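You operate a simulated robot arm through the tools that you are given. There is no shell and no other tool.

Carry out the task below with a simulated robot arm. There is one attempt and no reset: what you move stays moved.

## Task
Smooth the cabinet drawer's liner and fit the divider.
Fine: press the creases out by hand; push the divider home in the drawer guides; shut the drawer; let nothing fall. Where these are worked on the way, their far stop is far enough and under half their travel is too little: cabinet drawer.

It is judged by the outcome, as a careful person would: the job done as asked, and still so three seconds after it is handed in. It fails if anything else is knocked over, pushed out of place, dropped, spilled or broken.

## Robot
A 6-joint arm with a two-finger gripper, fixed in place. Base frame: the origin is at the foot of the arm, x ahead of it, y to its left, z up. Readings come in mm, rad, newtons and seconds.
Its first joint turns from -2.897 to 2.897 rad. Payload 3.43 kg.
The TCP is the grasp point between the finger pads, 20 mm short of the fingertips. In the tool frame z runs along the fingers and y along their closing line. The gripper opens to 190 mm. The gripper's body begins 248 mm behind the TCP.
Orientation is that of the tool frame in the base frame, as a unit quaternion [w, x, y, z]. With the fingers straight down and closing along the base's y, the tool's x points along the base's -x, its y along +y and its z along -z.

## Interface
- The arm moves only by the tool jog_arm. Its argument "increments" is a list of rows, each an object of numbers (a shift or turn left out is 0, a gripper value left out holds the last): "hand": the finger opening in mm, from 0 to 190; "dx", "dy", "dz": the shift along the tool's x, y, z in mm; "rx", "ry", "rz": the turn, a rotation vector about the tool's x, y, z in rad. In form: [{"hand": .., "dx": .., "dy": .., "dz": .., "rx": .., "ry": .., "rz": ..}, ...]. A call has 1 to 20 rows; each row shifts and turns the commanded pose from where the row before left it, along the tool's axes as they then stand. A row lasts 0.2 s, in which the tool goes at most 50 mm and 0.15 rad; a call with a longer step from one row to the next is refused whole, and so is a gripper value outside its range. A pose out of reach is approached as far as the arm can. The call stops where the force on the tool passes 50 N (or 10 N more than at its start, if that is more) or the arm is blocked; 0.2 s more then pass. The fingers move at their own pace (about 153 mm/s each) and stop on an object; they squeeze with about 36 N. The grip force told is the motor's: it shows also when the fingers shut on nothing. Time passes only in rows, and 0.2 s behind the last, so rows that do not move let the fingers close. The reply holds the time, the measured pose of the TCP, the force on the tool along the base axes, the opening and the grip force, in the units named above and with some noise, with the torque about the TCP (base axes, N m) and any sound that the robot's microphone picked up.
- Cameras (640 x 400 px; columns grow to the right, rows downward): "scene" is fixed at [398.9, 647.9, 1245.4]; the picture's right is [-0.73, -0.68, 0.00], its down [-0.40, 0.43, -0.81] and it looks along [0.55, -0.59, -0.59] (base axes); focal length 214 px, centre (320, 200). "wrist" rides on the gripper at [70, -8, -288] in the tool frame; the picture's right is [0.12, 0.99, 0.00], its down [-0.96, 0.12, -0.25] and it looks along [-0.24, 0.03, 0.97] (tool axes); focal length 261 px, centre (320, 200). There is no depth. A picture from a camera that has moved, and an enlarged one, comes with that camera's place and axes in the base frame and with its lens.
- grab_frame(camera): a new picture of that camera. No time passes.
- lift_body(by): slides the trunk up (or, below 0, down) by that many mm; the arm rides with it, the base frame stays. It gives what a move gives, with no picture.
- inspect(camera, box): a new picture of the part [left, top, right, bottom] of that camera's present view, enlarged. No time passes.
- close_job(): hands the job in; it is judged then, once.

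Nothing tells you positions but the pictures and the camera data. Unless the task says otherwise, let go and move clear before handing in.

The tools are called after "Call:" by a JSON object that holds its "fn" and its "kwargs". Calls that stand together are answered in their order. jog_arm: Moves the arm, as the interface text tells. Its arguments: {"type":"object","properties":{"increments":{"type":"array","items":{"type":"object","properties":{"hand":{"type":"number"},"dx":{"type":"number"},"dy":{"type":"number"},"dz":{"type":"number"},"rx":{"type":"number"},"ry":{"type":"number"},"rz":{"type":"number"}}}}},"required":["increments"]} The other tools are called the same way: lift_body (by) slides the trunk up or down; grab_frame (camera) takes a picture; inspect (camera, box) takes an enlarged picture of a part of a camera's view; close_job () hands the job in.

At the start:

```text
t: 0.0
ee_pos: [703.0, 427.8, 1198.3]
tool_rot: [0.0, 0.0, 1.0, -0.001]
wrist_force: [0.1, 0.3, 0.3]
wrist_torque: [0.01, 0.02, 0.03]
finger_gap: 190.1
grasp_force: 0.1
trunk travel left (down, up): [-275.0, 165.0]
```

scene: 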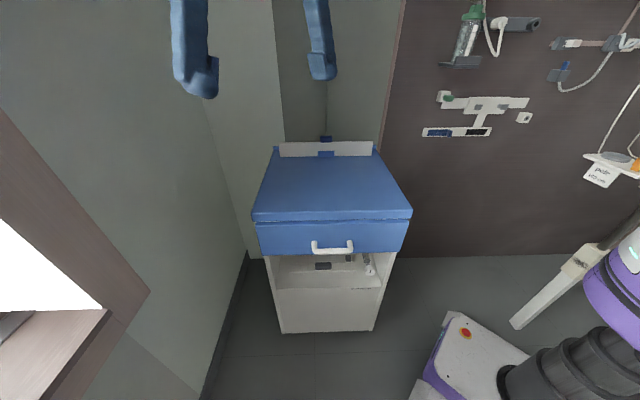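
wrist: 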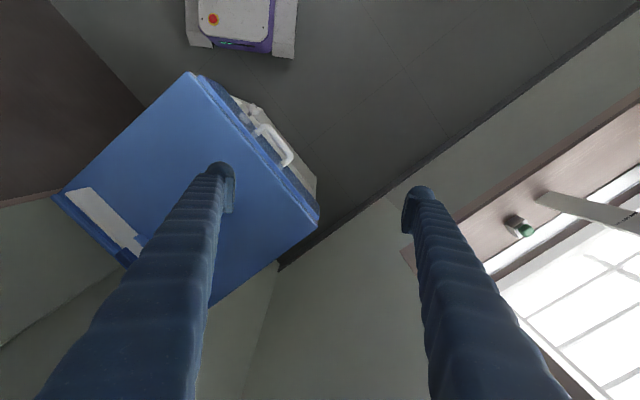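

I see a blue-topped bedside cabinet with a closed drawer (white handle) and a pale strip lying at the back of its top that may be the divider. I'll look closer before moving anything.

Call:
{"fn": "inspect", "kwargs": {"camera": "scene", "box": [230, 120, 430, 245]}}

Call:
{"fn": "inspect", "kwargs": {"camera": "scene", "box": [240, 210, 420, 340]}}

Call:
{"fn": "inspect", "kwargs": {"camera": "wrist", "box": [40, 60, 340, 300]}}

```text
3.20 times, centred on (330, 182) of scene
camera zoom: at [398.9, 647.9, 1245.4], right [-0.73, -0.68, 0.0], down [-0.4, 0.43, -0.81], along [0.55, -0.59, -0.59], focal length 686 px, centre (288, 256)
```

zoom: 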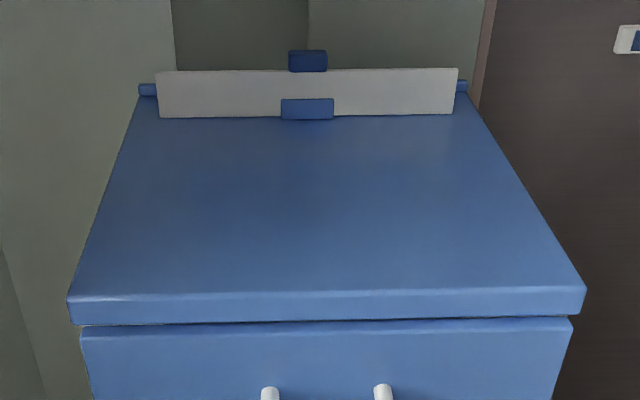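

```text
3.08 times, centred on (330, 275) of scene
camera zoom: at [398.9, 647.9, 1245.4], right [-0.73, -0.68, 0.0], down [-0.4, 0.43, -0.81], along [0.55, -0.59, -0.59], focal length 660 px, centre (289, -31)
```

zoom: 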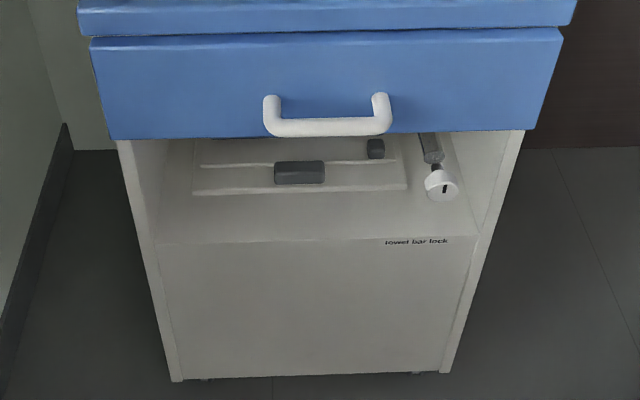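

```text
1.67 times, centred on (190, 180) of wrist
camera zoom: at [633.9, 419.2, 1487.4], right [-0.12, 0.99, 0.0], down [0.96, 0.12, 0.25], along [0.24, 0.03, -0.97], focal length 434 px, centre (537, 233)
```

zoom: 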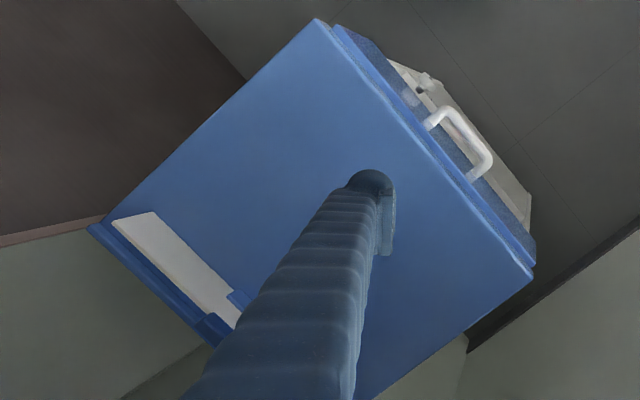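

The cabinet top is about 465 mm square at z≈850, with its front edge running from about (533,108) to (860,439) and facing the camera. Next I'll turn the tool 45° to match the cabinet and go over the back of the top to look at the pale strip.

Call:
{"fn": "jog_arm", "kwargs": {"increments": [{"dy": -45, "rz": -0.131}, {"dy": -45, "rz": -0.131}, {"dy": -45, "rz": -0.131}, {"dy": -45, "rz": -0.131}, {"dy": -45, "rz": -0.131}, {"dy": -45, "rz": -0.131}]}}

```text
t: 1.4
ee_pos: [789.5, 178.5, 1198.5]
tool_rot: [-0.002, -0.384, 0.923, 0.0]
wrist_force: [0.3, -0.4, -1.0]
wrist_torque: [0.03, 0.11, -0.02]
finger_gap: 190.0
grasp_force: 0.0
trunk travel left (down, up): [-275.0, 165.0]
```

The tool is now aligned with the cabinet. I'll take a look from here.

Call:
{"fn": "grab_frame", "kwargs": {"camera": "wrist"}}

Call:
{"fn": "grab_frame", "kwargs": {"camera": "scene"}}

```text
taken
camera wrist: at [746.1, 122.0, 1487.0], right [-0.79, 0.62, 0.0], down [0.6, 0.76, 0.25], along [0.15, 0.2, -0.97], focal length 261 px, centre (320, 200)
```

wrist: 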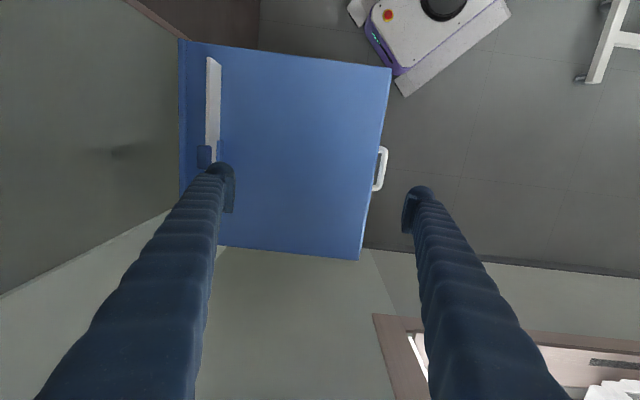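

```text
taken
```

scene: 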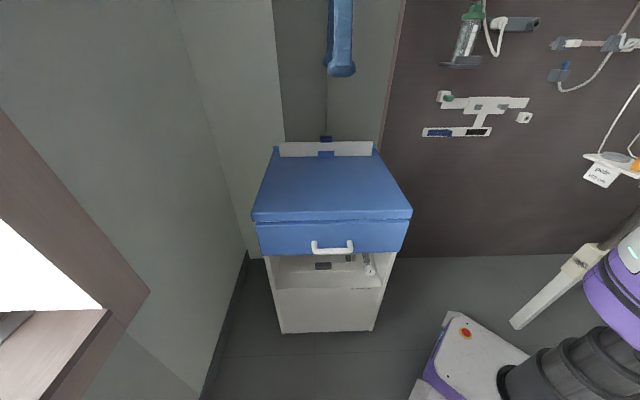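

The pale strip appears to be a board about 405 mm long and 68 mm high, standing upright near the back of the top in a blue clip. I take it to be the divider. I'll move closer over it to see the clip.

Call:
{"fn": "jog_arm", "kwargs": {"increments": [{"dx": 10.7, "dy": -31.3, "dz": 24.7}, {"dx": 10.7, "dy": -31.3, "dz": 24.7}, {"dx": 10.7, "dy": -31.3, "dz": 24.7}, {"dx": 10.7, "dy": -31.3, "dz": 24.7}, {"dx": 10.7, "dy": -31.3, "dz": 24.7}, {"dx": 10.7, "dy": -31.3, "dz": 24.7}]}}

Call:
{"fn": "grab_frame", "kwargs": {"camera": "wrist"}}

```text
t: 2.8
ee_pos: [876.7, 1.0, 1050.0]
tool_rot: [0.0, -0.384, 0.923, 0.0]
wrist_force: [0.6, 0.1, -0.4]
wrist_torque: [0.04, 0.05, 0.01]
finger_gap: 190.0
grasp_force: 0.1
trunk travel left (down, up): [-275.0, 165.0]
```

```text
taken
camera wrist: at [833.6, -54.8, 1338.7], right [-0.79, 0.62, 0.0], down [0.6, 0.76, 0.25], along [0.15, 0.19, -0.97], focal length 261 px, centre (320, 200)
```

wrist: 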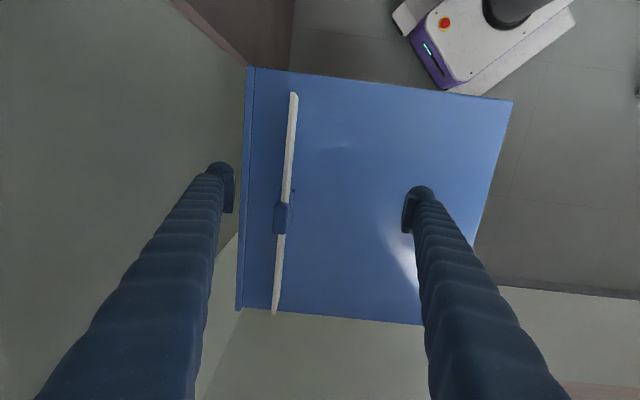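

Call:
{"fn": "inspect", "kwargs": {"camera": "wrist", "box": [220, 60, 380, 160]}}

Call:
{"fn": "inspect", "kwargs": {"camera": "wrist", "box": [220, 160, 380, 260]}}

Call:
{"fn": "inspect", "kwargs": {"camera": "wrist", "box": [220, 240, 380, 340]}}

Call:
{"fn": "inspect", "kwargs": {"camera": "scene", "box": [260, 120, 390, 200]}}

```text
4.00 times, centred on (300, 110) of wrist
camera zoom: at [833.6, -54.8, 1338.7], right [-0.79, 0.62, 0.0], down [0.6, 0.76, 0.25], along [0.15, 0.19, -0.97], focal length 1043 px, centre (400, 560)
```

zoom: 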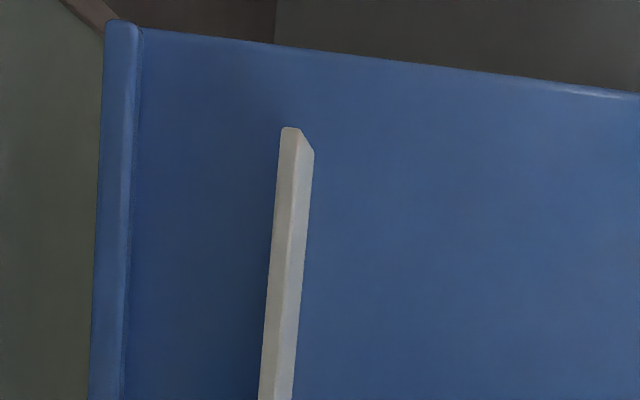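

```text
4.00 times, centred on (300, 210) of wrist
camera zoom: at [833.6, -54.8, 1338.7], right [-0.79, 0.62, 0.0], down [0.6, 0.76, 0.25], along [0.15, 0.19, -0.97], focal length 1043 px, centre (400, 160)
```

zoom: 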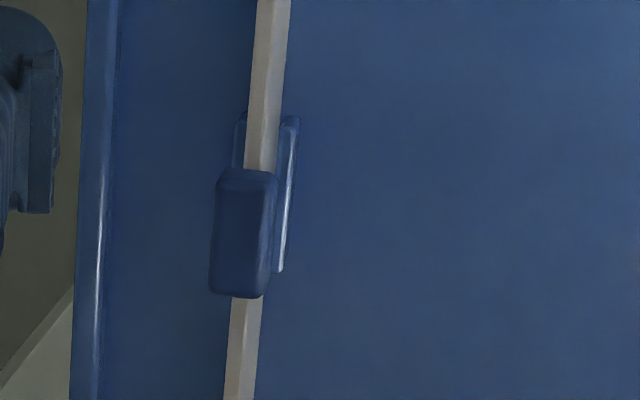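

```text
4.00 times, centred on (300, 290) of wrist
camera zoom: at [833.6, -54.8, 1338.7], right [-0.79, 0.62, 0.0], down [0.6, 0.76, 0.25], along [0.15, 0.19, -0.97], focal length 1043 px, centre (400, -160)
```

zoom: 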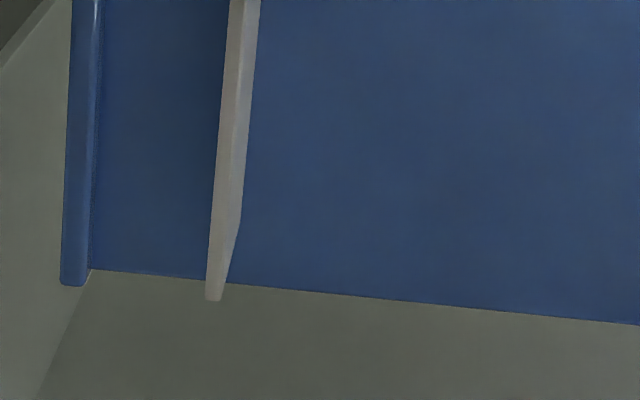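

```text
4.92 times, centred on (325, 160) of scene
camera zoom: at [398.9, 647.9, 1245.4], right [-0.73, -0.68, 0.0], down [-0.4, 0.43, -0.81], along [0.55, -0.59, -0.59], focal length 1056 px, centre (295, 397)
```

zoom: 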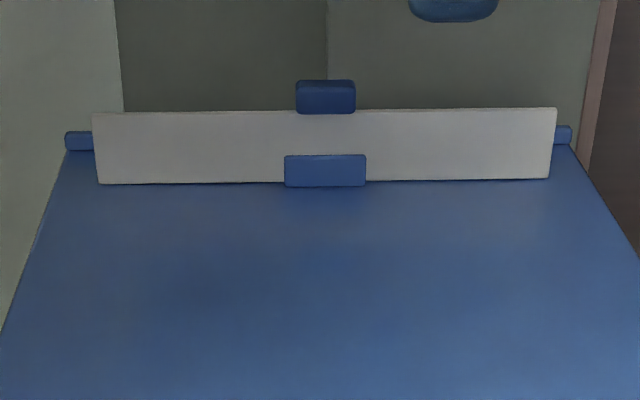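

The divider is an upright white board with a blue grip knob at its top centre, standing loosely between two low blue cleats. Next I'll go above the drawer handle (u≈688 along the front, about z 735) to measure it before pulling.

Call:
{"fn": "jog_arm", "kwargs": {"increments": [{"dx": -7.7, "dy": 41.4, "dz": 11}, {"dx": -7.7, "dy": 41.4, "dz": 11}, {"dx": -7.7, "dy": 41.4, "dz": 11}, {"dx": -7.7, "dy": 41.4, "dz": 11}, {"dx": -7.7, "dy": 41.4, "dz": 11}, {"dx": -7.7, "dy": 41.4, "dz": 11}, {"dx": -7.7, "dy": 41.4, "dz": 11}, {"dx": -7.7, "dy": 41.4, "dz": 11}, {"dx": -7.7, "dy": 41.4, "dz": 11}]}}

Call:
{"fn": "grab_frame", "kwargs": {"camera": "wrist"}}

Call:
{"fn": "inspect", "kwargs": {"camera": "wrist", "box": [220, 100, 420, 225]}}

```text
t: 4.8
ee_pos: [660.1, 314.1, 952.0]
tool_rot: [0.0, -0.383, 0.924, -0.001]
wrist_force: [-0.3, 0.1, -1.4]
wrist_torque: [-0.01, -0.05, -0.02]
finger_gap: 189.8
grasp_force: 0.0
trunk travel left (down, up): [-275.0, 165.0]
```

```text
taken
camera wrist: at [617.4, 258.0, 1240.7], right [-0.79, 0.62, 0.0], down [0.6, 0.76, 0.25], along [0.15, 0.19, -0.97], focal length 261 px, centre (320, 200)
```

wrist: 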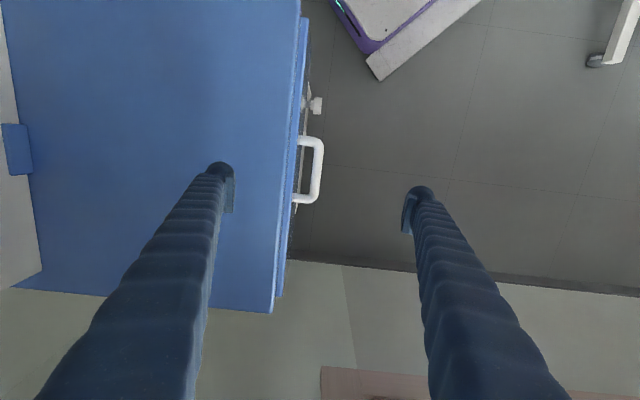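

```text
3.20 times, centred on (320, 162) of wrist
camera zoom: at [617.4, 258.0, 1240.7], right [-0.79, 0.62, 0.0], down [0.6, 0.76, 0.25], along [0.15, 0.19, -0.97], focal length 834 px, centre (320, 320)
```

zoom: 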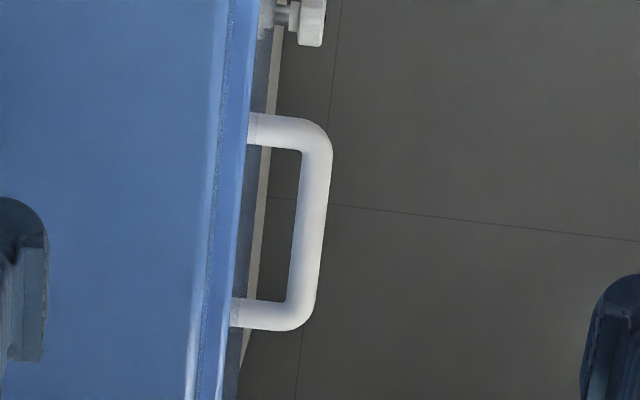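

The handle bar is centred near u=688, n=-252, z≈738, with about 30 mm of clearance behind it. I'll narrow the fingers to 40 mm and come down to just above the bar to check alignment.

Call:
{"fn": "jog_arm", "kwargs": {"increments": [{"hand": 40}, {"hand": 40}, {"hand": 40}, {"dz": 38}, {"dz": 38}, {"dz": 38}, {"dz": 38}]}}

Call:
{"fn": "grab_frame", "kwargs": {"camera": "wrist"}}

Call:
{"fn": "inspect", "kwargs": {"camera": "scene", "box": [250, 180, 410, 280]}}

```text
t: 6.4
ee_pos: [661.0, 312.9, 828.5]
tool_rot: [0.003, -0.382, 0.924, 0.001]
wrist_force: [-17.6, -3.9, 44.2]
wrist_torque: [-1.83, -0.61, -0.84]
finger_gap: 35.7
grasp_force: 0.1
trunk travel left (down, up): [-275.0, 165.0]
stopped in row 7: the force on the tool passed its limit at 138 N (the readings are from after the stop); the commanded pose is now the measured one
```

```text
taken
camera wrist: at [616.4, 256.8, 1116.3], right [-0.79, 0.62, 0.0], down [0.6, 0.76, 0.25], along [0.16, 0.2, -0.97], focal length 261 px, centre (320, 200)
```

wrist: 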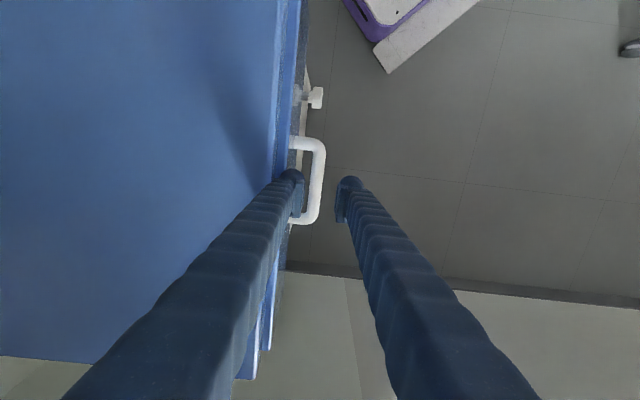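

```text
4.00 times, centred on (330, 230) of scene
camera zoom: at [398.9, 647.9, 1245.4], right [-0.73, -0.68, 0.0], down [-0.4, 0.43, -0.81], along [0.55, -0.59, -0.59], focal length 858 px, centre (280, 80)
```

zoom: 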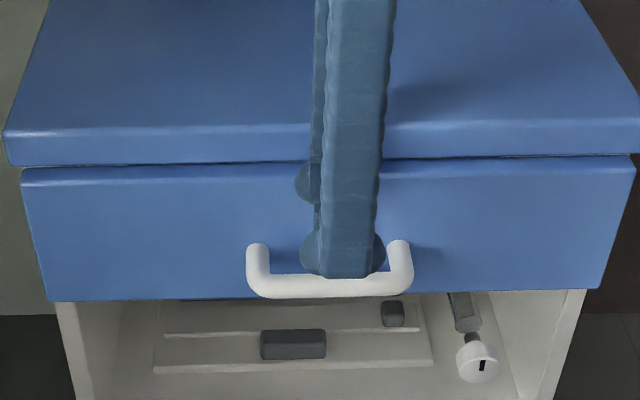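

The inner finger touched down on the top edge of the drawer front, so that face stands further out than I judged. I'll back up and look closely before choosing the approach.

Call:
{"fn": "jog_arm", "kwargs": {"increments": [{"dz": -20}, {"dz": -20}]}}

Call:
{"fn": "inspect", "kwargs": {"camera": "wrist", "box": [240, 110, 400, 210]}}

Call:
{"fn": "inspect", "kwargs": {"camera": "scene", "box": [280, 150, 380, 270]}}

Call:
{"fn": "grab_frame", "kwargs": {"camera": "scene"}}

```text
t: 7.0
ee_pos: [663.1, 313.7, 863.4]
tool_rot: [0.003, -0.384, 0.924, 0.0]
wrist_force: [-1.8, 2.1, 0.9]
wrist_torque: [-0.06, 0.04, -0.05]
finger_gap: 39.0
grasp_force: 0.0
trunk travel left (down, up): [-275.0, 165.0]
```

```text
4.00 times, centred on (320, 160) of wrist
camera zoom: at [619.0, 258.0, 1151.4], right [-0.79, 0.62, 0.0], down [0.6, 0.76, 0.25], along [0.16, 0.2, -0.97], focal length 1043 px, centre (320, 360)
```

zoom: 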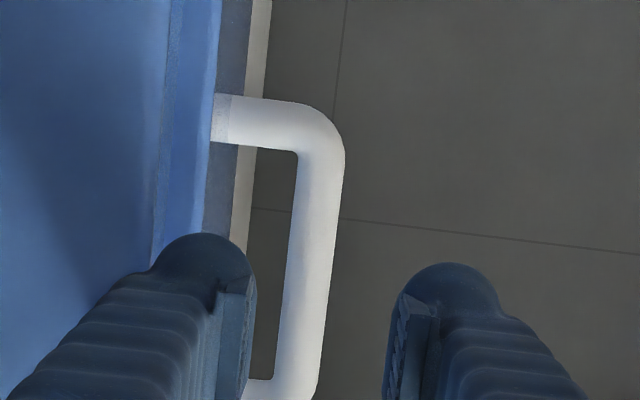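

```text
3.33 times, centred on (330, 210) of scene
camera zoom: at [398.9, 647.9, 1245.4], right [-0.73, -0.68, 0.0], down [-0.4, 0.43, -0.81], along [0.55, -0.59, -0.59], focal length 715 px, centre (287, 167)
```

zoom: 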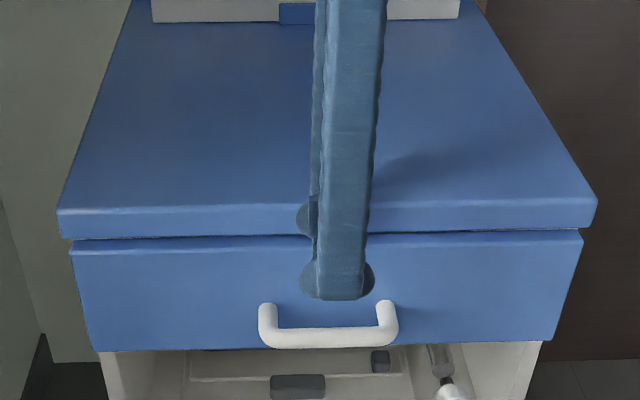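

```text
taken
```

scene: 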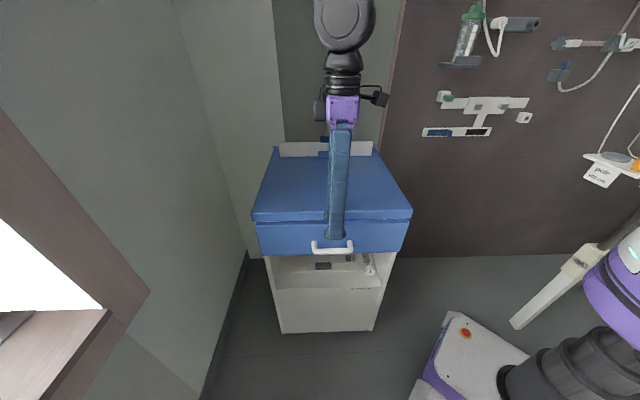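

The fingertips are bulkier than the clearance allows for a straight-down grip, so I'll take the bar from the front with the tool horizontal, one finger above and one below. First I move outward, then tilt the tool step by step.

Call:
{"fn": "jog_arm", "kwargs": {"increments": [{"dy": 40, "dz": -10}, {"dy": 40, "dz": -10}, {"dy": 40, "dz": -10}, {"dy": 30, "dz": -10, "hand": 60}, {"rx": 0.13}, {"rx": 0.13}, {"rx": 0.13}, {"rx": 0.13}, {"rx": 0.13}, {"rx": 0.13}]}}

Call:
{"fn": "grab_frame", "kwargs": {"camera": "scene"}}

Call:
{"fn": "grab_frame", "kwargs": {"camera": "wrist"}}

```text
t: 9.2
ee_pos: [556.5, 418.7, 904.0]
tool_rot: [0.149, -0.353, 0.854, -0.351]
wrist_force: [-0.2, -0.4, 0.4]
wrist_torque: [-0.04, -0.02, -0.03]
finger_gap: 59.9
grasp_force: 0.0
trunk travel left (down, up): [-275.0, 165.0]
```

```text
taken
```

scene: 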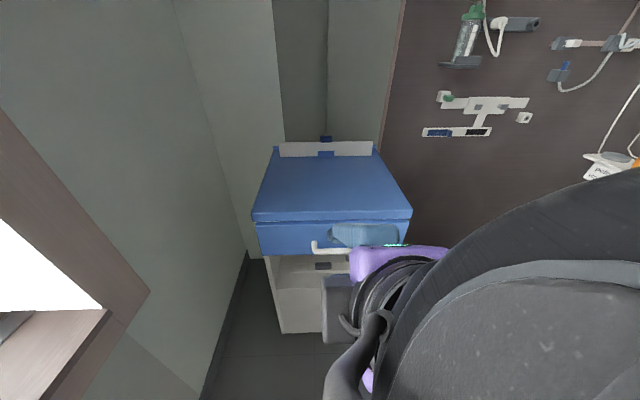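

```text
taken
camera wrist: at [367.2, 508.6, 1114.0], right [-0.58, 0.42, -0.7], down [0.5, 0.86, 0.1], along [0.65, -0.29, -0.71], focal length 261 px, centre (320, 200)
```

wrist: 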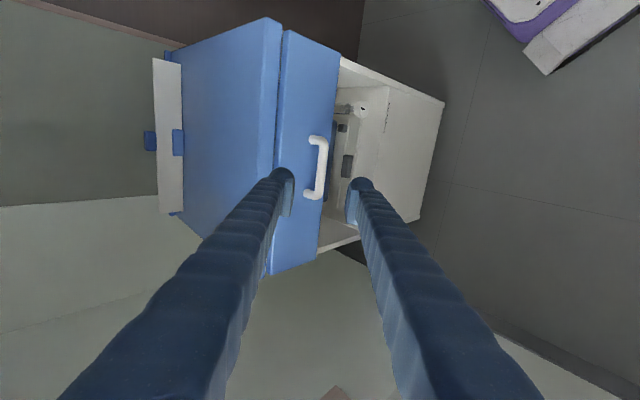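

The 45° tilt works. I'll use this view to check the drawer front and the niche fittings.

Call:
{"fn": "inspect", "kwargs": {"camera": "wrist", "box": [260, 50, 420, 150]}}

Call:
{"fn": "inspect", "kwargs": {"camera": "wrist", "box": [260, 120, 420, 220]}}

```text
4.00 times, centred on (340, 100) of wrist
camera zoom: at [367.2, 508.6, 1114.0], right [-0.58, 0.42, -0.7], down [0.5, 0.86, 0.1], along [0.65, -0.29, -0.71], focal length 1043 px, centre (240, 600)
```

zoom: 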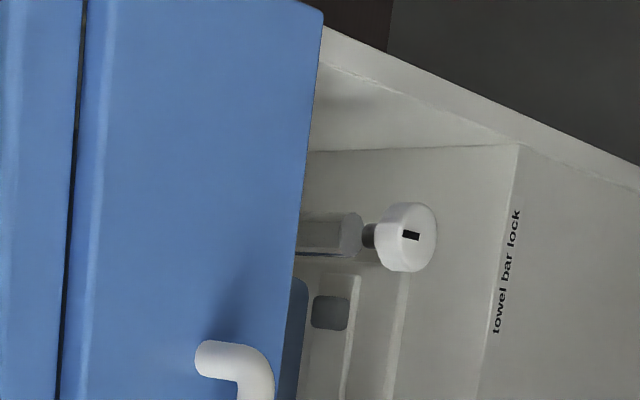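

```text
4.00 times, centred on (340, 170) of wrist
camera zoom: at [367.2, 508.6, 1114.0], right [-0.58, 0.42, -0.7], down [0.5, 0.86, 0.1], along [0.65, -0.29, -0.71], focal length 1043 px, centre (240, 320)
```

zoom: 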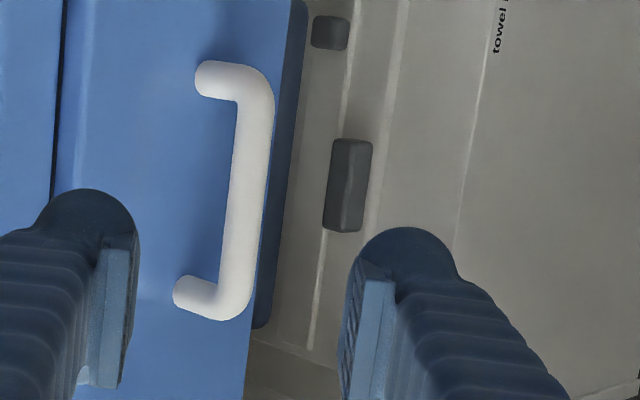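

The bar is at about u=687, n=-249, z=744, and nothing under the drawer is in the way. I'll finish the tilt to horizontal and then lower to bar height in front of it.

Call:
{"fn": "jog_arm", "kwargs": {"increments": [{"rx": 0.132}, {"rx": 0.132}, {"rx": 0.132}, {"rx": 0.132}, {"rx": 0.132}, {"rx": 0.132}]}}

Call:
{"fn": "grab_frame", "kwargs": {"camera": "wrist"}}

```text
t: 10.6
ee_pos: [556.0, 418.9, 903.8]
tool_rot: [-0.274, 0.268, -0.653, 0.653]
wrist_force: [0.4, 0.2, 0.2]
wrist_torque: [0.02, 0.03, 0.0]
finger_gap: 59.9
grasp_force: 0.0
trunk travel left (down, up): [-275.0, 165.0]
```

```text
taken
camera wrist: at [304.1, 574.0, 912.1], right [-0.08, -0.08, -0.99], down [0.51, 0.86, -0.11], along [0.86, -0.51, -0.02], focal length 261 px, centre (320, 200)
```

wrist: 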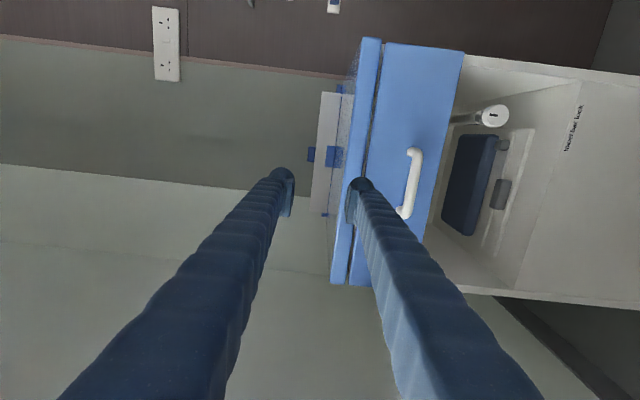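

I'm horizontal and facing the drawer. I'll lower to bar height, still 130 mm short of the handle.

Call:
{"fn": "jog_arm", "kwargs": {"increments": [{"dy": 39.5}, {"dy": 39.5}, {"dy": 39.5}, {"dy": 39.5}]}}

Call:
{"fn": "grab_frame", "kwargs": {"camera": "wrist"}}

Call:
{"fn": "inspect", "kwargs": {"camera": "wrist", "box": [220, 100, 420, 225]}}

```text
t: 11.6
ee_pos: [559.2, 421.6, 744.6]
tool_rot: [0.273, -0.268, 0.653, -0.653]
wrist_force: [0.3, 0.0, 0.2]
wrist_torque: [0.06, 0.08, -0.06]
finger_gap: 59.9
grasp_force: 0.0
trunk travel left (down, up): [-275.0, 165.0]
```

```text
taken
camera wrist: at [305.5, 574.9, 753.6], right [-0.08, -0.08, -0.99], down [0.51, 0.86, -0.11], along [0.86, -0.51, -0.03], focal length 261 px, centre (320, 200)
```

wrist: 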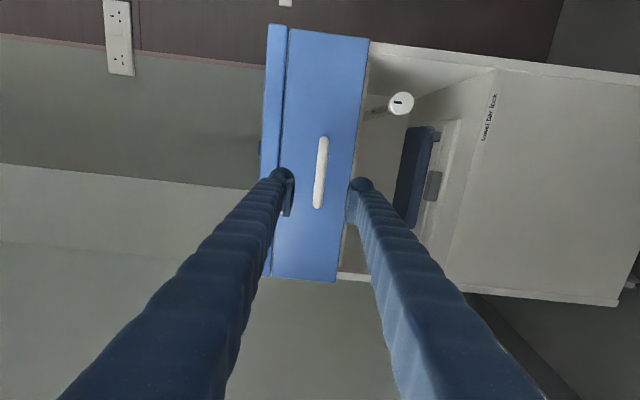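

```text
3.20 times, centred on (320, 162) of wrist
camera zoom: at [305.5, 574.9, 753.6], right [-0.08, -0.08, -0.99], down [0.51, 0.86, -0.11], along [0.86, -0.51, -0.03], focal length 834 px, centre (320, 320)
```

zoom: 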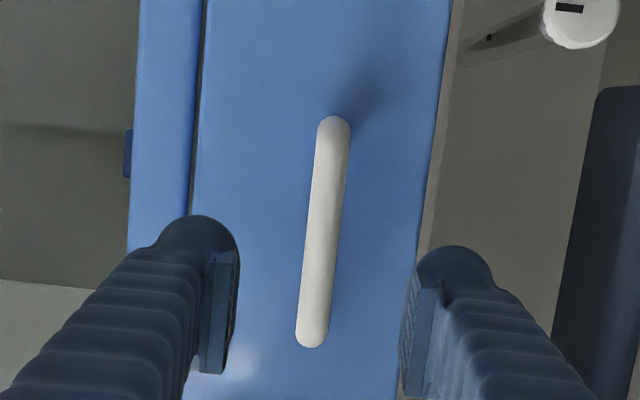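

The bar sits midway between the fingers. I'll advance 145 mm, then close on it.

Call:
{"fn": "jog_arm", "kwargs": {"increments": [{"dz": 40}, {"dz": 40}, {"dz": 40}, {"dz": 25}]}}

Call:
{"fn": "grab_frame", "kwargs": {"camera": "wrist"}}

Call:
{"fn": "inspect", "kwargs": {"camera": "scene", "box": [240, 180, 440, 305]}}

```text
t: 12.6
ee_pos: [660.6, 317.7, 746.0]
tool_rot: [0.273, -0.269, 0.653, -0.653]
wrist_force: [-0.2, -0.3, 0.3]
wrist_torque: [0.0, 0.01, -0.01]
finger_gap: 60.3
grasp_force: 0.0
trunk travel left (down, up): [-275.0, 165.0]
```

```text
taken
camera wrist: at [408.4, 471.4, 754.3], right [-0.08, -0.08, -0.99], down [0.51, 0.86, -0.11], along [0.86, -0.51, -0.03], focal length 261 px, centre (320, 200)
```

wrist: 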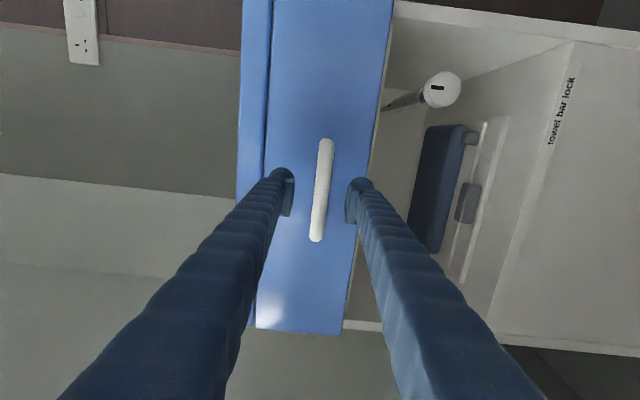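

```text
3.20 times, centred on (340, 242) of scene
camera zoom: at [398.9, 647.9, 1245.4], right [-0.73, -0.68, 0.0], down [-0.4, 0.43, -0.81], along [0.55, -0.59, -0.59], focal length 686 px, centre (256, 64)
```

zoom: 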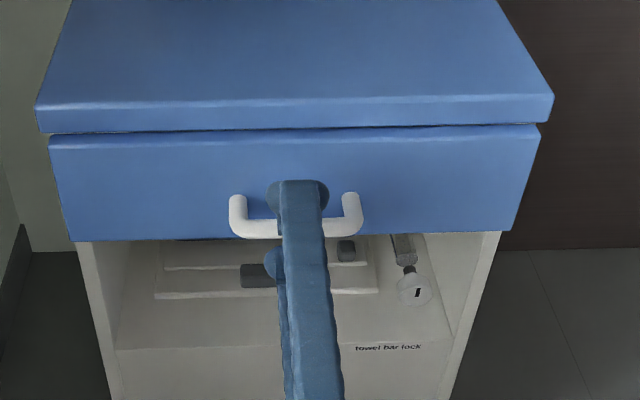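

The fingers straddle the bar without contact. I'll close on it.

Call:
{"fn": "jog_arm", "kwargs": {"increments": [{"dz": 4, "hand": 0}, {"hand": 0}, {"hand": 0}]}}

Call:
{"fn": "inspect", "kwargs": {"camera": "wrist", "box": [220, 120, 420, 245]}}

```text
t: 13.4
ee_pos: [662.9, 316.5, 743.7]
tool_rot: [0.273, -0.27, 0.653, -0.653]
wrist_force: [-23.9, 14.8, -16.0]
wrist_torque: [-0.67, 0.92, 0.17]
finger_gap: 16.9
grasp_force: 45.2
trunk travel left (down, up): [-275.0, 165.0]
```

```text
3.20 times, centred on (320, 182) of wrist
camera zoom: at [409.8, 469.6, 753.4], right [-0.08, -0.08, -0.99], down [0.5, 0.86, -0.11], along [0.86, -0.51, -0.03], focal length 834 px, centre (320, 256)
```

zoom: 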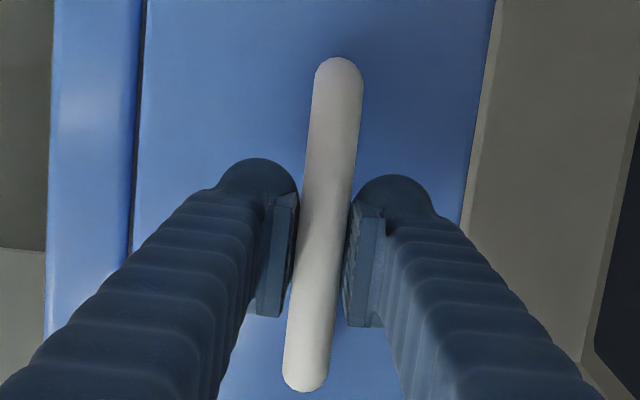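

The bar is gripped with a 17 mm gap. I'll pull gently to see whether the drawer moves.

Call:
{"fn": "jog_arm", "kwargs": {"increments": [{"dz": -5}, {"dz": -10}, {"dz": -15}, {"dz": -15}, {"dz": -15}]}}

Call:
{"fn": "grab_frame", "kwargs": {"camera": "scene"}}

Call:
{"fn": "grab_frame", "kwargs": {"camera": "wrist"}}

```text
t: 14.6
ee_pos: [620.3, 358.4, 744.8]
tool_rot: [0.273, -0.27, 0.653, -0.652]
wrist_force: [-2.0, 1.6, -15.8]
wrist_torque: [-0.73, 0.82, -0.05]
finger_gap: 16.7
grasp_force: 45.0
trunk travel left (down, up): [-275.0, 165.0]
```

```text
taken
```

scene: 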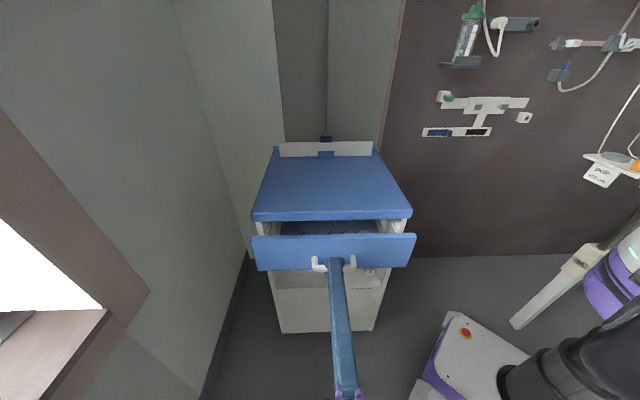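

```text
taken
camera wrist: at [368.0, 511.6, 753.3], right [-0.08, -0.08, -0.99], down [0.5, 0.86, -0.11], along [0.86, -0.51, -0.03], focal length 261 px, centre (320, 200)
```

wrist: 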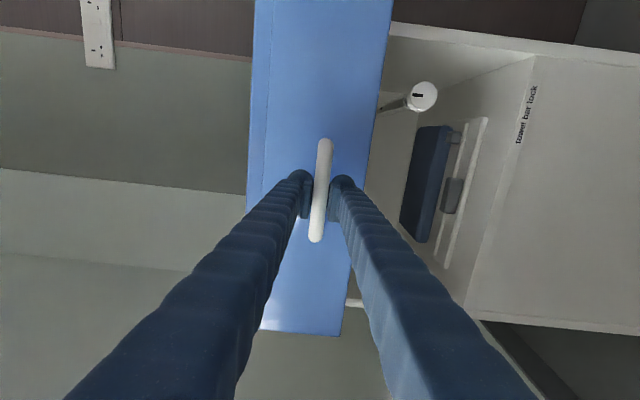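

The drawer is sliding freely. I'll keep pulling toward the far stop.

Call:
{"fn": "jog_arm", "kwargs": {"increments": [{"dz": -20}, {"dz": -25}, {"dz": -25}, {"dz": -25}, {"dz": -25}, {"dz": -25}]}}

Call:
{"fn": "grab_frame", "kwargs": {"camera": "scene"}}

```text
t: 16.0
ee_pos: [517.9, 461.6, 745.4]
tool_rot: [-0.273, 0.268, -0.653, 0.654]
wrist_force: [-2.9, 0.9, -9.7]
wrist_torque: [-0.72, 0.78, 0.44]
finger_gap: 16.7
grasp_force: 44.5
trunk travel left (down, up): [-275.0, 165.0]
```

```text
taken
```

scene: 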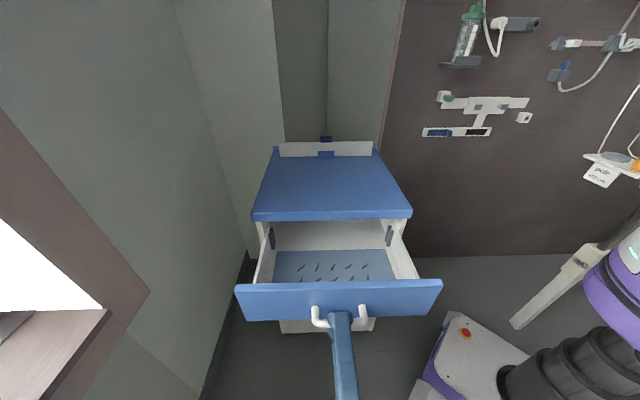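

The liner with its creases and two grey guides on the side walls are now visible. I'll keep pulling until the stop.

Call:
{"fn": "jog_arm", "kwargs": {"increments": [{"dz": -20}, {"dz": -20}, {"dz": -20}, {"dz": -20}, {"dz": -20}]}}

Call:
{"fn": "grab_frame", "kwargs": {"camera": "scene"}}

```text
t: 17.2
ee_pos: [447.4, 531.0, 745.9]
tool_rot: [-0.274, 0.269, -0.653, 0.653]
wrist_force: [-1.5, 1.6, -11.7]
wrist_torque: [-0.65, 0.75, 0.29]
finger_gap: 17.0
grasp_force: 45.0
trunk travel left (down, up): [-275.0, 165.0]
```

```text
taken
```

scene: 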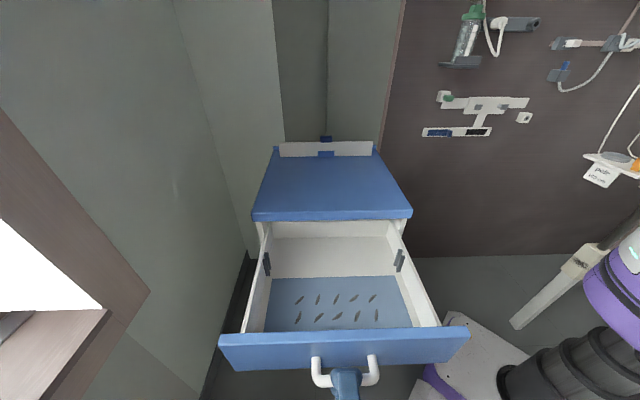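

The drawer is about 305 mm open. I'll try a bit further to find the stop.

Call:
{"fn": "jog_arm", "kwargs": {"increments": [{"dz": -15}, {"dz": -15}, {"dz": -15}, {"dz": -15}]}}

Call:
{"fn": "grab_frame", "kwargs": {"camera": "scene"}}

```text
t: 17.8
ee_pos: [436.2, 541.3, 745.4]
tool_rot: [0.273, -0.276, 0.656, -0.647]
wrist_force: [5.8, 9.2, -20.0]
wrist_torque: [-0.47, 0.91, 1.43]
finger_gap: 16.9
grasp_force: 45.1
out of reach, approached as far as the arm can: row 1, 2, 3
trunk travel left (down, up): [-275.0, 165.0]
stopped in row 3: the force on the tool passed its limit at 62 N (the readings are from after the stop); the commanded pose is now the measured one
```

```text
taken
```

scene: 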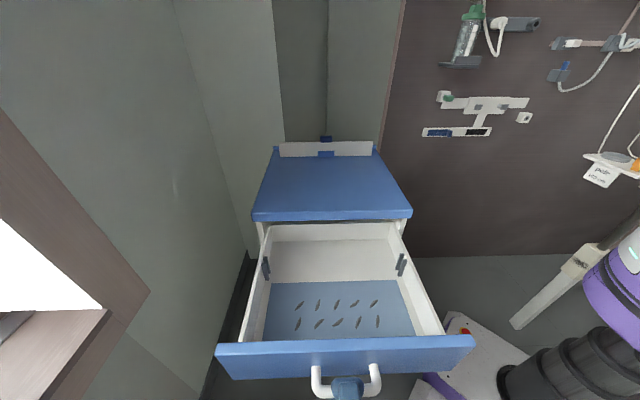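

The arm is at its reach limit, with the drawer about 320 mm out and the guides and liner fully exposed, which is far enough. To back off the handle I'll open the fingers wide and then lower the trunk to gain reach.

Call:
{"fn": "jog_arm", "kwargs": {"increments": [{"hand": 100}, {"hand": 190}, {"hand": 190}, {"hand": 190}]}}

Call:
{"fn": "lift_body", "kwargs": {"by": -60}}

```text
t: 18.8
ee_pos: [435.4, 540.0, 747.3]
tool_rot: [0.273, -0.273, 0.656, -0.648]
wrist_force: [0.3, -1.2, -1.1]
wrist_torque: [0.02, -0.01, 0.02]
finger_gap: 190.0
grasp_force: 0.1
trunk travel left (down, up): [-275.0, 165.0]
```

```text
t: 19.8
ee_pos: [434.3, 541.1, 688.1]
tool_rot: [0.274, -0.274, 0.656, -0.648]
wrist_force: [0.7, 0.6, 0.9]
wrist_torque: [0.01, 0.04, -0.02]
finger_gap: 190.0
grasp_force: 0.0
trunk travel left (down, up): [-215.0, 225.0]
```

The handle is released and the trunk is 60 mm lower. Now I'll raise the tool back level and retreat outward.

Call:
{"fn": "jog_arm", "kwargs": {"increments": [{"dy": -20}, {"dy": -20}, {"dy": -15}, {"dz": -15}, {"dz": -15}, {"dz": -15}]}}

Call:
{"fn": "grab_frame", "kwargs": {"camera": "wrist"}}

Call:
{"fn": "grab_frame", "kwargs": {"camera": "scene"}}

```text
t: 21.2
ee_pos: [402.4, 570.3, 744.8]
tool_rot: [0.274, -0.276, 0.657, -0.646]
wrist_force: [1.0, 0.1, 0.6]
wrist_torque: [0.0, -0.03, -0.01]
finger_gap: 190.0
grasp_force: 0.1
trunk travel left (down, up): [-215.0, 225.0]
```

```text
taken
camera wrist: at [147.7, 720.8, 757.9], right [-0.09, -0.07, -0.99], down [0.49, 0.86, -0.11], along [0.87, -0.5, -0.04], focal length 261 px, centre (320, 200)
```

wrist: 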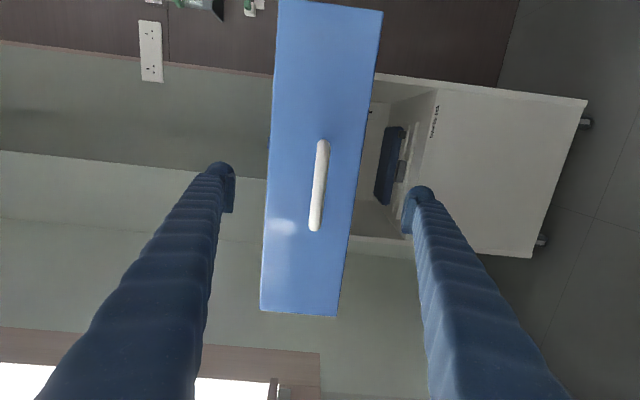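

```text
taken
```

scene: 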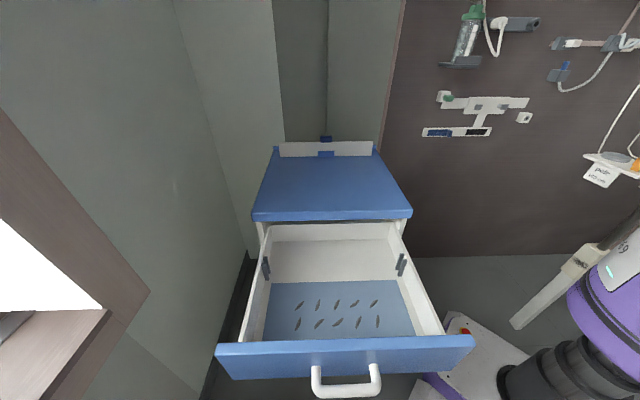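

The arm is clear of the handle. Next I raise the trunk, close the fingers and turn the tool back to pointing down over the open drawer.

Call:
{"fn": "lift_body", "kwargs": {"by": 140}}

Call:
{"fn": "jog_arm", "kwargs": {"increments": [{"hand": 0, "dy": -20}, {"dy": -20}, {"rx": -0.13}, {"rx": -0.13}, {"rx": -0.13}, {"rx": -0.13}, {"rx": -0.13}, {"rx": -0.13}, {"rx": -0.13}, {"rx": -0.13}, {"rx": -0.13}, {"rx": -0.13}, {"rx": -0.13}, {"rx": -0.13}]}}

Call:
{"fn": "grab_frame", "kwargs": {"camera": "wrist"}}

Call:
{"fn": "grab_frame", "kwargs": {"camera": "scene"}}

```text
t: 22.9
ee_pos: [402.5, 572.3, 883.9]
tool_rot: [0.274, -0.276, 0.655, -0.647]
wrist_force: [1.1, 0.8, 0.1]
wrist_torque: [-0.05, 0.01, 0.02]
finger_gap: 190.2
grasp_force: 0.1
trunk travel left (down, up): [-355.0, 85.0]
```

```text
t: 25.9
ee_pos: [404.2, 570.2, 925.1]
tool_rot: [0.001, -0.388, 0.921, 0.004]
wrist_force: [0.7, -0.4, -0.3]
wrist_torque: [0.06, 0.09, -0.02]
finger_gap: 0.0
grasp_force: 34.6
trunk travel left (down, up): [-355.0, 85.0]
```

```text
taken
camera wrist: at [362.4, 511.9, 1212.5], right [-0.8, 0.61, 0.01], down [0.59, 0.77, 0.25], along [0.15, 0.2, -0.97], focal length 261 px, centre (320, 200)
```

wrist: 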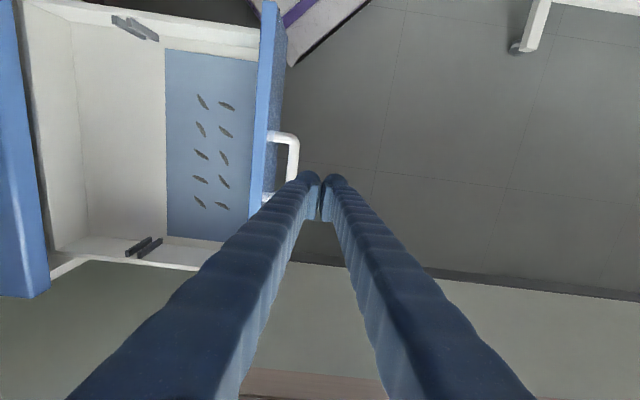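

```text
taken
```

scene: 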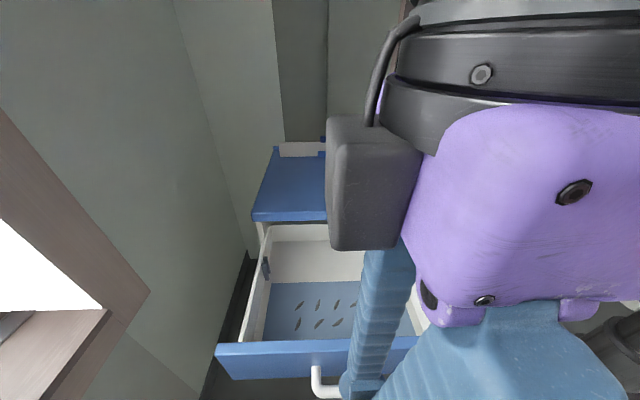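

I have a clear view into the drawer: ten creases in two rows on the blue liner, and a slotted grey guide on each side wall. I'll zoom in to measure.

Call:
{"fn": "inspect", "kwargs": {"camera": "wrist", "box": [140, 40, 300, 140]}}

Call:
{"fn": "inspect", "kwargs": {"camera": "wrist", "box": [140, 140, 300, 240]}}

Call:
{"fn": "inspect", "kwargs": {"camera": "wrist", "box": [60, 0, 220, 100]}}

Call:
{"fn": "inspect", "kwargs": {"camera": "wrist", "box": [40, 190, 200, 290]}}

```text
4.00 times, centred on (220, 90) of wrist
camera zoom: at [362.4, 511.9, 1212.5], right [-0.8, 0.61, 0.01], down [0.59, 0.77, 0.25], along [0.15, 0.2, -0.97], focal length 1043 px, centre (720, 640)
```

zoom: 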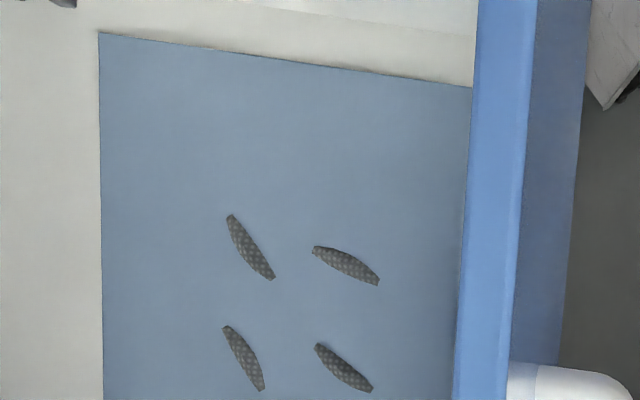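

```text
4.00 times, centred on (220, 190) of wrist
camera zoom: at [362.4, 511.9, 1212.5], right [-0.8, 0.61, 0.01], down [0.59, 0.77, 0.25], along [0.15, 0.2, -0.97], focal length 1043 px, centre (720, 240)
```

zoom: 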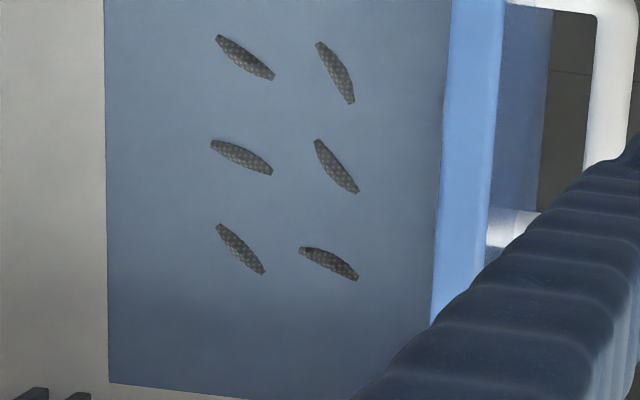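

```text
4.00 times, centred on (140, 50) of wrist
camera zoom: at [362.4, 511.9, 1212.5], right [-0.8, 0.61, 0.01], down [0.59, 0.77, 0.25], along [0.15, 0.2, -0.97], focal length 1043 px, centre (1040, 800)
```

zoom: 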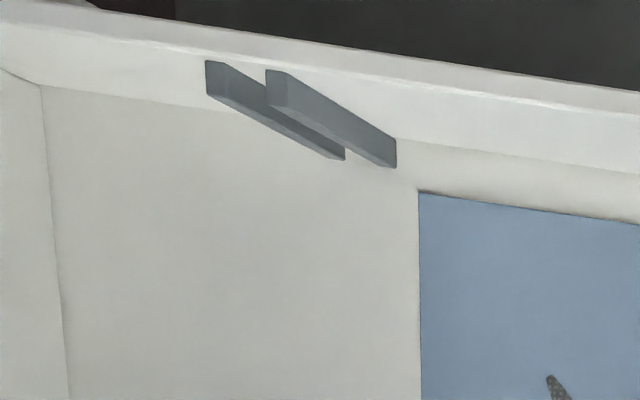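

```text
4.00 times, centred on (120, 240) of wrist
camera zoom: at [362.4, 511.9, 1212.5], right [-0.8, 0.61, 0.01], down [0.59, 0.77, 0.25], along [0.15, 0.2, -0.97], focal length 1043 px, centre (1120, 40)
```

zoom: 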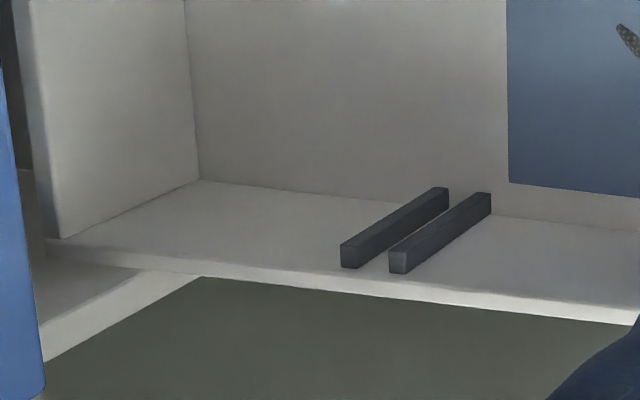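

The creases form a regular grid: u ≈ 592, 640, 687, 734, 782 by n ≈ -67 and -111, on a liner at about z 707. I'll position over the middle front crease with closed fingers and come down to find the liner.

Call:
{"fn": "jog_arm", "kwargs": {"increments": [{"dy": -46, "rz": 0.012}, {"dy": -46}, {"dy": -46}, {"dy": -46}, {"dz": 40}, {"dz": 40}, {"dz": 40}, {"dz": 30}]}}

Call:
{"fn": "grab_frame", "kwargs": {"camera": "wrist"}}

```text
t: 27.7
ee_pos: [534.2, 441.3, 773.1]
tool_rot: [0.0, -0.385, 0.923, 0.003]
wrist_force: [0.6, 0.4, 0.8]
wrist_torque: [-0.08, 0.03, 0.01]
finger_gap: 0.0
grasp_force: 33.9
trunk travel left (down, up): [-355.0, 85.0]
```

```text
taken
camera wrist: at [491.8, 384.6, 1061.6], right [-0.79, 0.62, 0.0], down [0.6, 0.76, 0.25], along [0.15, 0.2, -0.97], focal length 261 px, centre (320, 200)
```

wrist: 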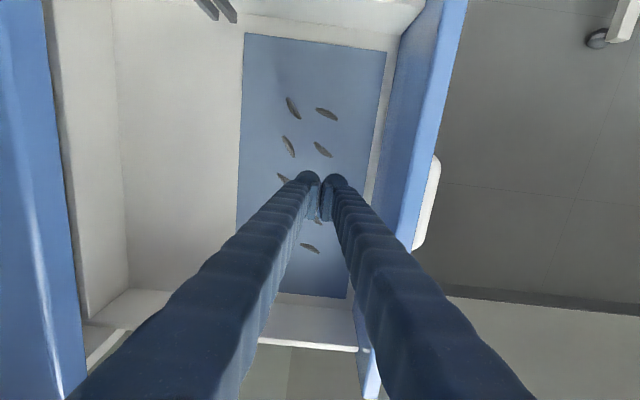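

Aligned over the middle crease. I'll come down in small steps to find the liner surface.

Call:
{"fn": "jog_arm", "kwargs": {"increments": [{"dz": 20}, {"dz": 14}, {"dz": 4}]}}

Call:
{"fn": "jog_arm", "kwargs": {"increments": [{"dz": 4}, {"dz": 0}]}}

Call:
{"fn": "jog_arm", "kwargs": {"increments": [{"dz": 3}, {"dz": 0}]}}

```text
t: 28.5
ee_pos: [534.3, 441.1, 735.9]
tool_rot: [0.0, -0.384, 0.924, 0.003]
wrist_force: [-0.5, -0.5, 0.0]
wrist_torque: [0.05, 0.02, 0.0]
finger_gap: 0.0
grasp_force: 34.1
trunk travel left (down, up): [-355.0, 85.0]
```

```text
t: 29.1
ee_pos: [533.3, 441.8, 731.1]
tool_rot: [0.0, -0.383, 0.924, 0.003]
wrist_force: [-0.1, 0.3, 0.4]
wrist_torque: [-0.01, -0.01, -0.01]
finger_gap: 0.1
grasp_force: 34.1
trunk travel left (down, up): [-355.0, 85.0]
```

```text
t: 29.7
ee_pos: [534.1, 441.2, 729.2]
tool_rot: [0.001, -0.383, 0.924, 0.003]
wrist_force: [-0.1, -0.1, 0.1]
wrist_torque: [0.04, 0.0, 0.0]
finger_gap: 0.1
grasp_force: 34.3
trunk travel left (down, up): [-355.0, 85.0]
```

No contact yet with the fingertips at about z 709. I'll keep stepping down.

Call:
{"fn": "jog_arm", "kwargs": {"increments": [{"dz": 3}, {"dz": 0}]}}

Call:
{"fn": "jog_arm", "kwargs": {"increments": [{"dz": 3}, {"dz": 0}]}}

Call:
{"fn": "jog_arm", "kwargs": {"increments": [{"dz": 3}, {"dz": 0}]}}

```text
t: 30.3
ee_pos: [535.2, 441.1, 726.1]
tool_rot: [0.0, -0.384, 0.923, 0.003]
wrist_force: [0.5, 0.4, 0.7]
wrist_torque: [0.02, -0.02, -0.01]
finger_gap: 0.1
grasp_force: 34.4
trunk travel left (down, up): [-355.0, 85.0]
```

```text
t: 30.9
ee_pos: [534.0, 442.5, 722.6]
tool_rot: [0.0, -0.385, 0.923, 0.003]
wrist_force: [0.2, 0.0, -0.5]
wrist_torque: [0.0, -0.01, 0.01]
finger_gap: 0.0
grasp_force: 34.5
trunk travel left (down, up): [-355.0, 85.0]
```

```text
t: 31.5
ee_pos: [534.3, 440.6, 719.2]
tool_rot: [0.0, -0.384, 0.923, 0.004]
wrist_force: [0.3, -0.2, 0.4]
wrist_torque: [-0.04, 0.02, 0.02]
finger_gap: 0.0
grasp_force: 33.9
trunk travel left (down, up): [-355.0, 85.0]
```

Still free at about z 699. I'll continue down.

Call:
{"fn": "jog_arm", "kwargs": {"increments": [{"dz": 3}, {"dz": 0}]}}

Call:
{"fn": "jog_arm", "kwargs": {"increments": [{"dz": 3}, {"dz": 0}]}}

Call:
{"fn": "jog_arm", "kwargs": {"increments": [{"dz": 3}, {"dz": 0}]}}

Call:
{"fn": "grab_frame", "kwargs": {"camera": "wrist"}}

```text
t: 32.1
ee_pos: [534.8, 441.8, 717.5]
tool_rot: [0.0, -0.384, 0.923, 0.004]
wrist_force: [-1.2, -2.4, 13.6]
wrist_torque: [-0.14, 0.02, 0.01]
finger_gap: 6.0
grasp_force: 34.3
trunk travel left (down, up): [-355.0, 85.0]
```

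```text
t: 32.7
ee_pos: [534.6, 441.1, 717.3]
tool_rot: [0.001, -0.383, 0.924, 0.003]
wrist_force: [-7.3, -4.6, 24.0]
wrist_torque: [-0.21, 0.21, 0.02]
finger_gap: 5.9
grasp_force: 34.7
trunk travel left (down, up): [-355.0, 85.0]
stopped in row 2: the force on the tool passed its limit at 51 N (the readings are from after the stop); the commanded pose is now the measured one
```

```text
t: 33.1
ee_pos: [534.4, 441.3, 718.0]
tool_rot: [0.001, -0.384, 0.923, 0.003]
wrist_force: [-8.2, -4.0, 25.4]
wrist_torque: [-0.23, 0.19, 0.0]
finger_gap: 6.2
grasp_force: 34.1
trunk travel left (down, up): [-355.0, 85.0]
stopped in row 1: the force on the tool passed its limit at 54 N (the readings are from after the stop); the commanded pose is now the measured one
```

```text
taken
camera wrist: at [491.3, 384.4, 1005.4], right [-0.79, 0.62, 0.0], down [0.6, 0.76, 0.25], along [0.15, 0.2, -0.97], focal length 261 px, centre (320, 200)
```

wrist: 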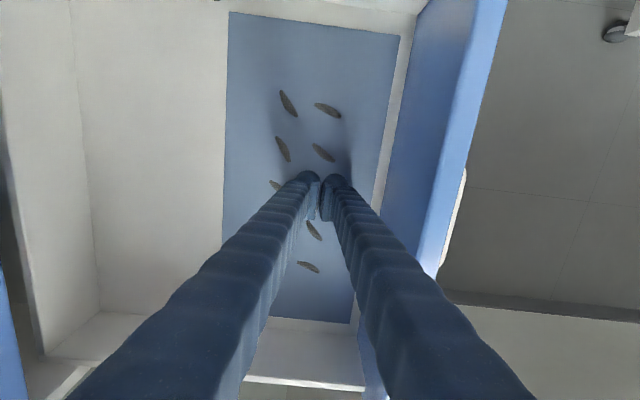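

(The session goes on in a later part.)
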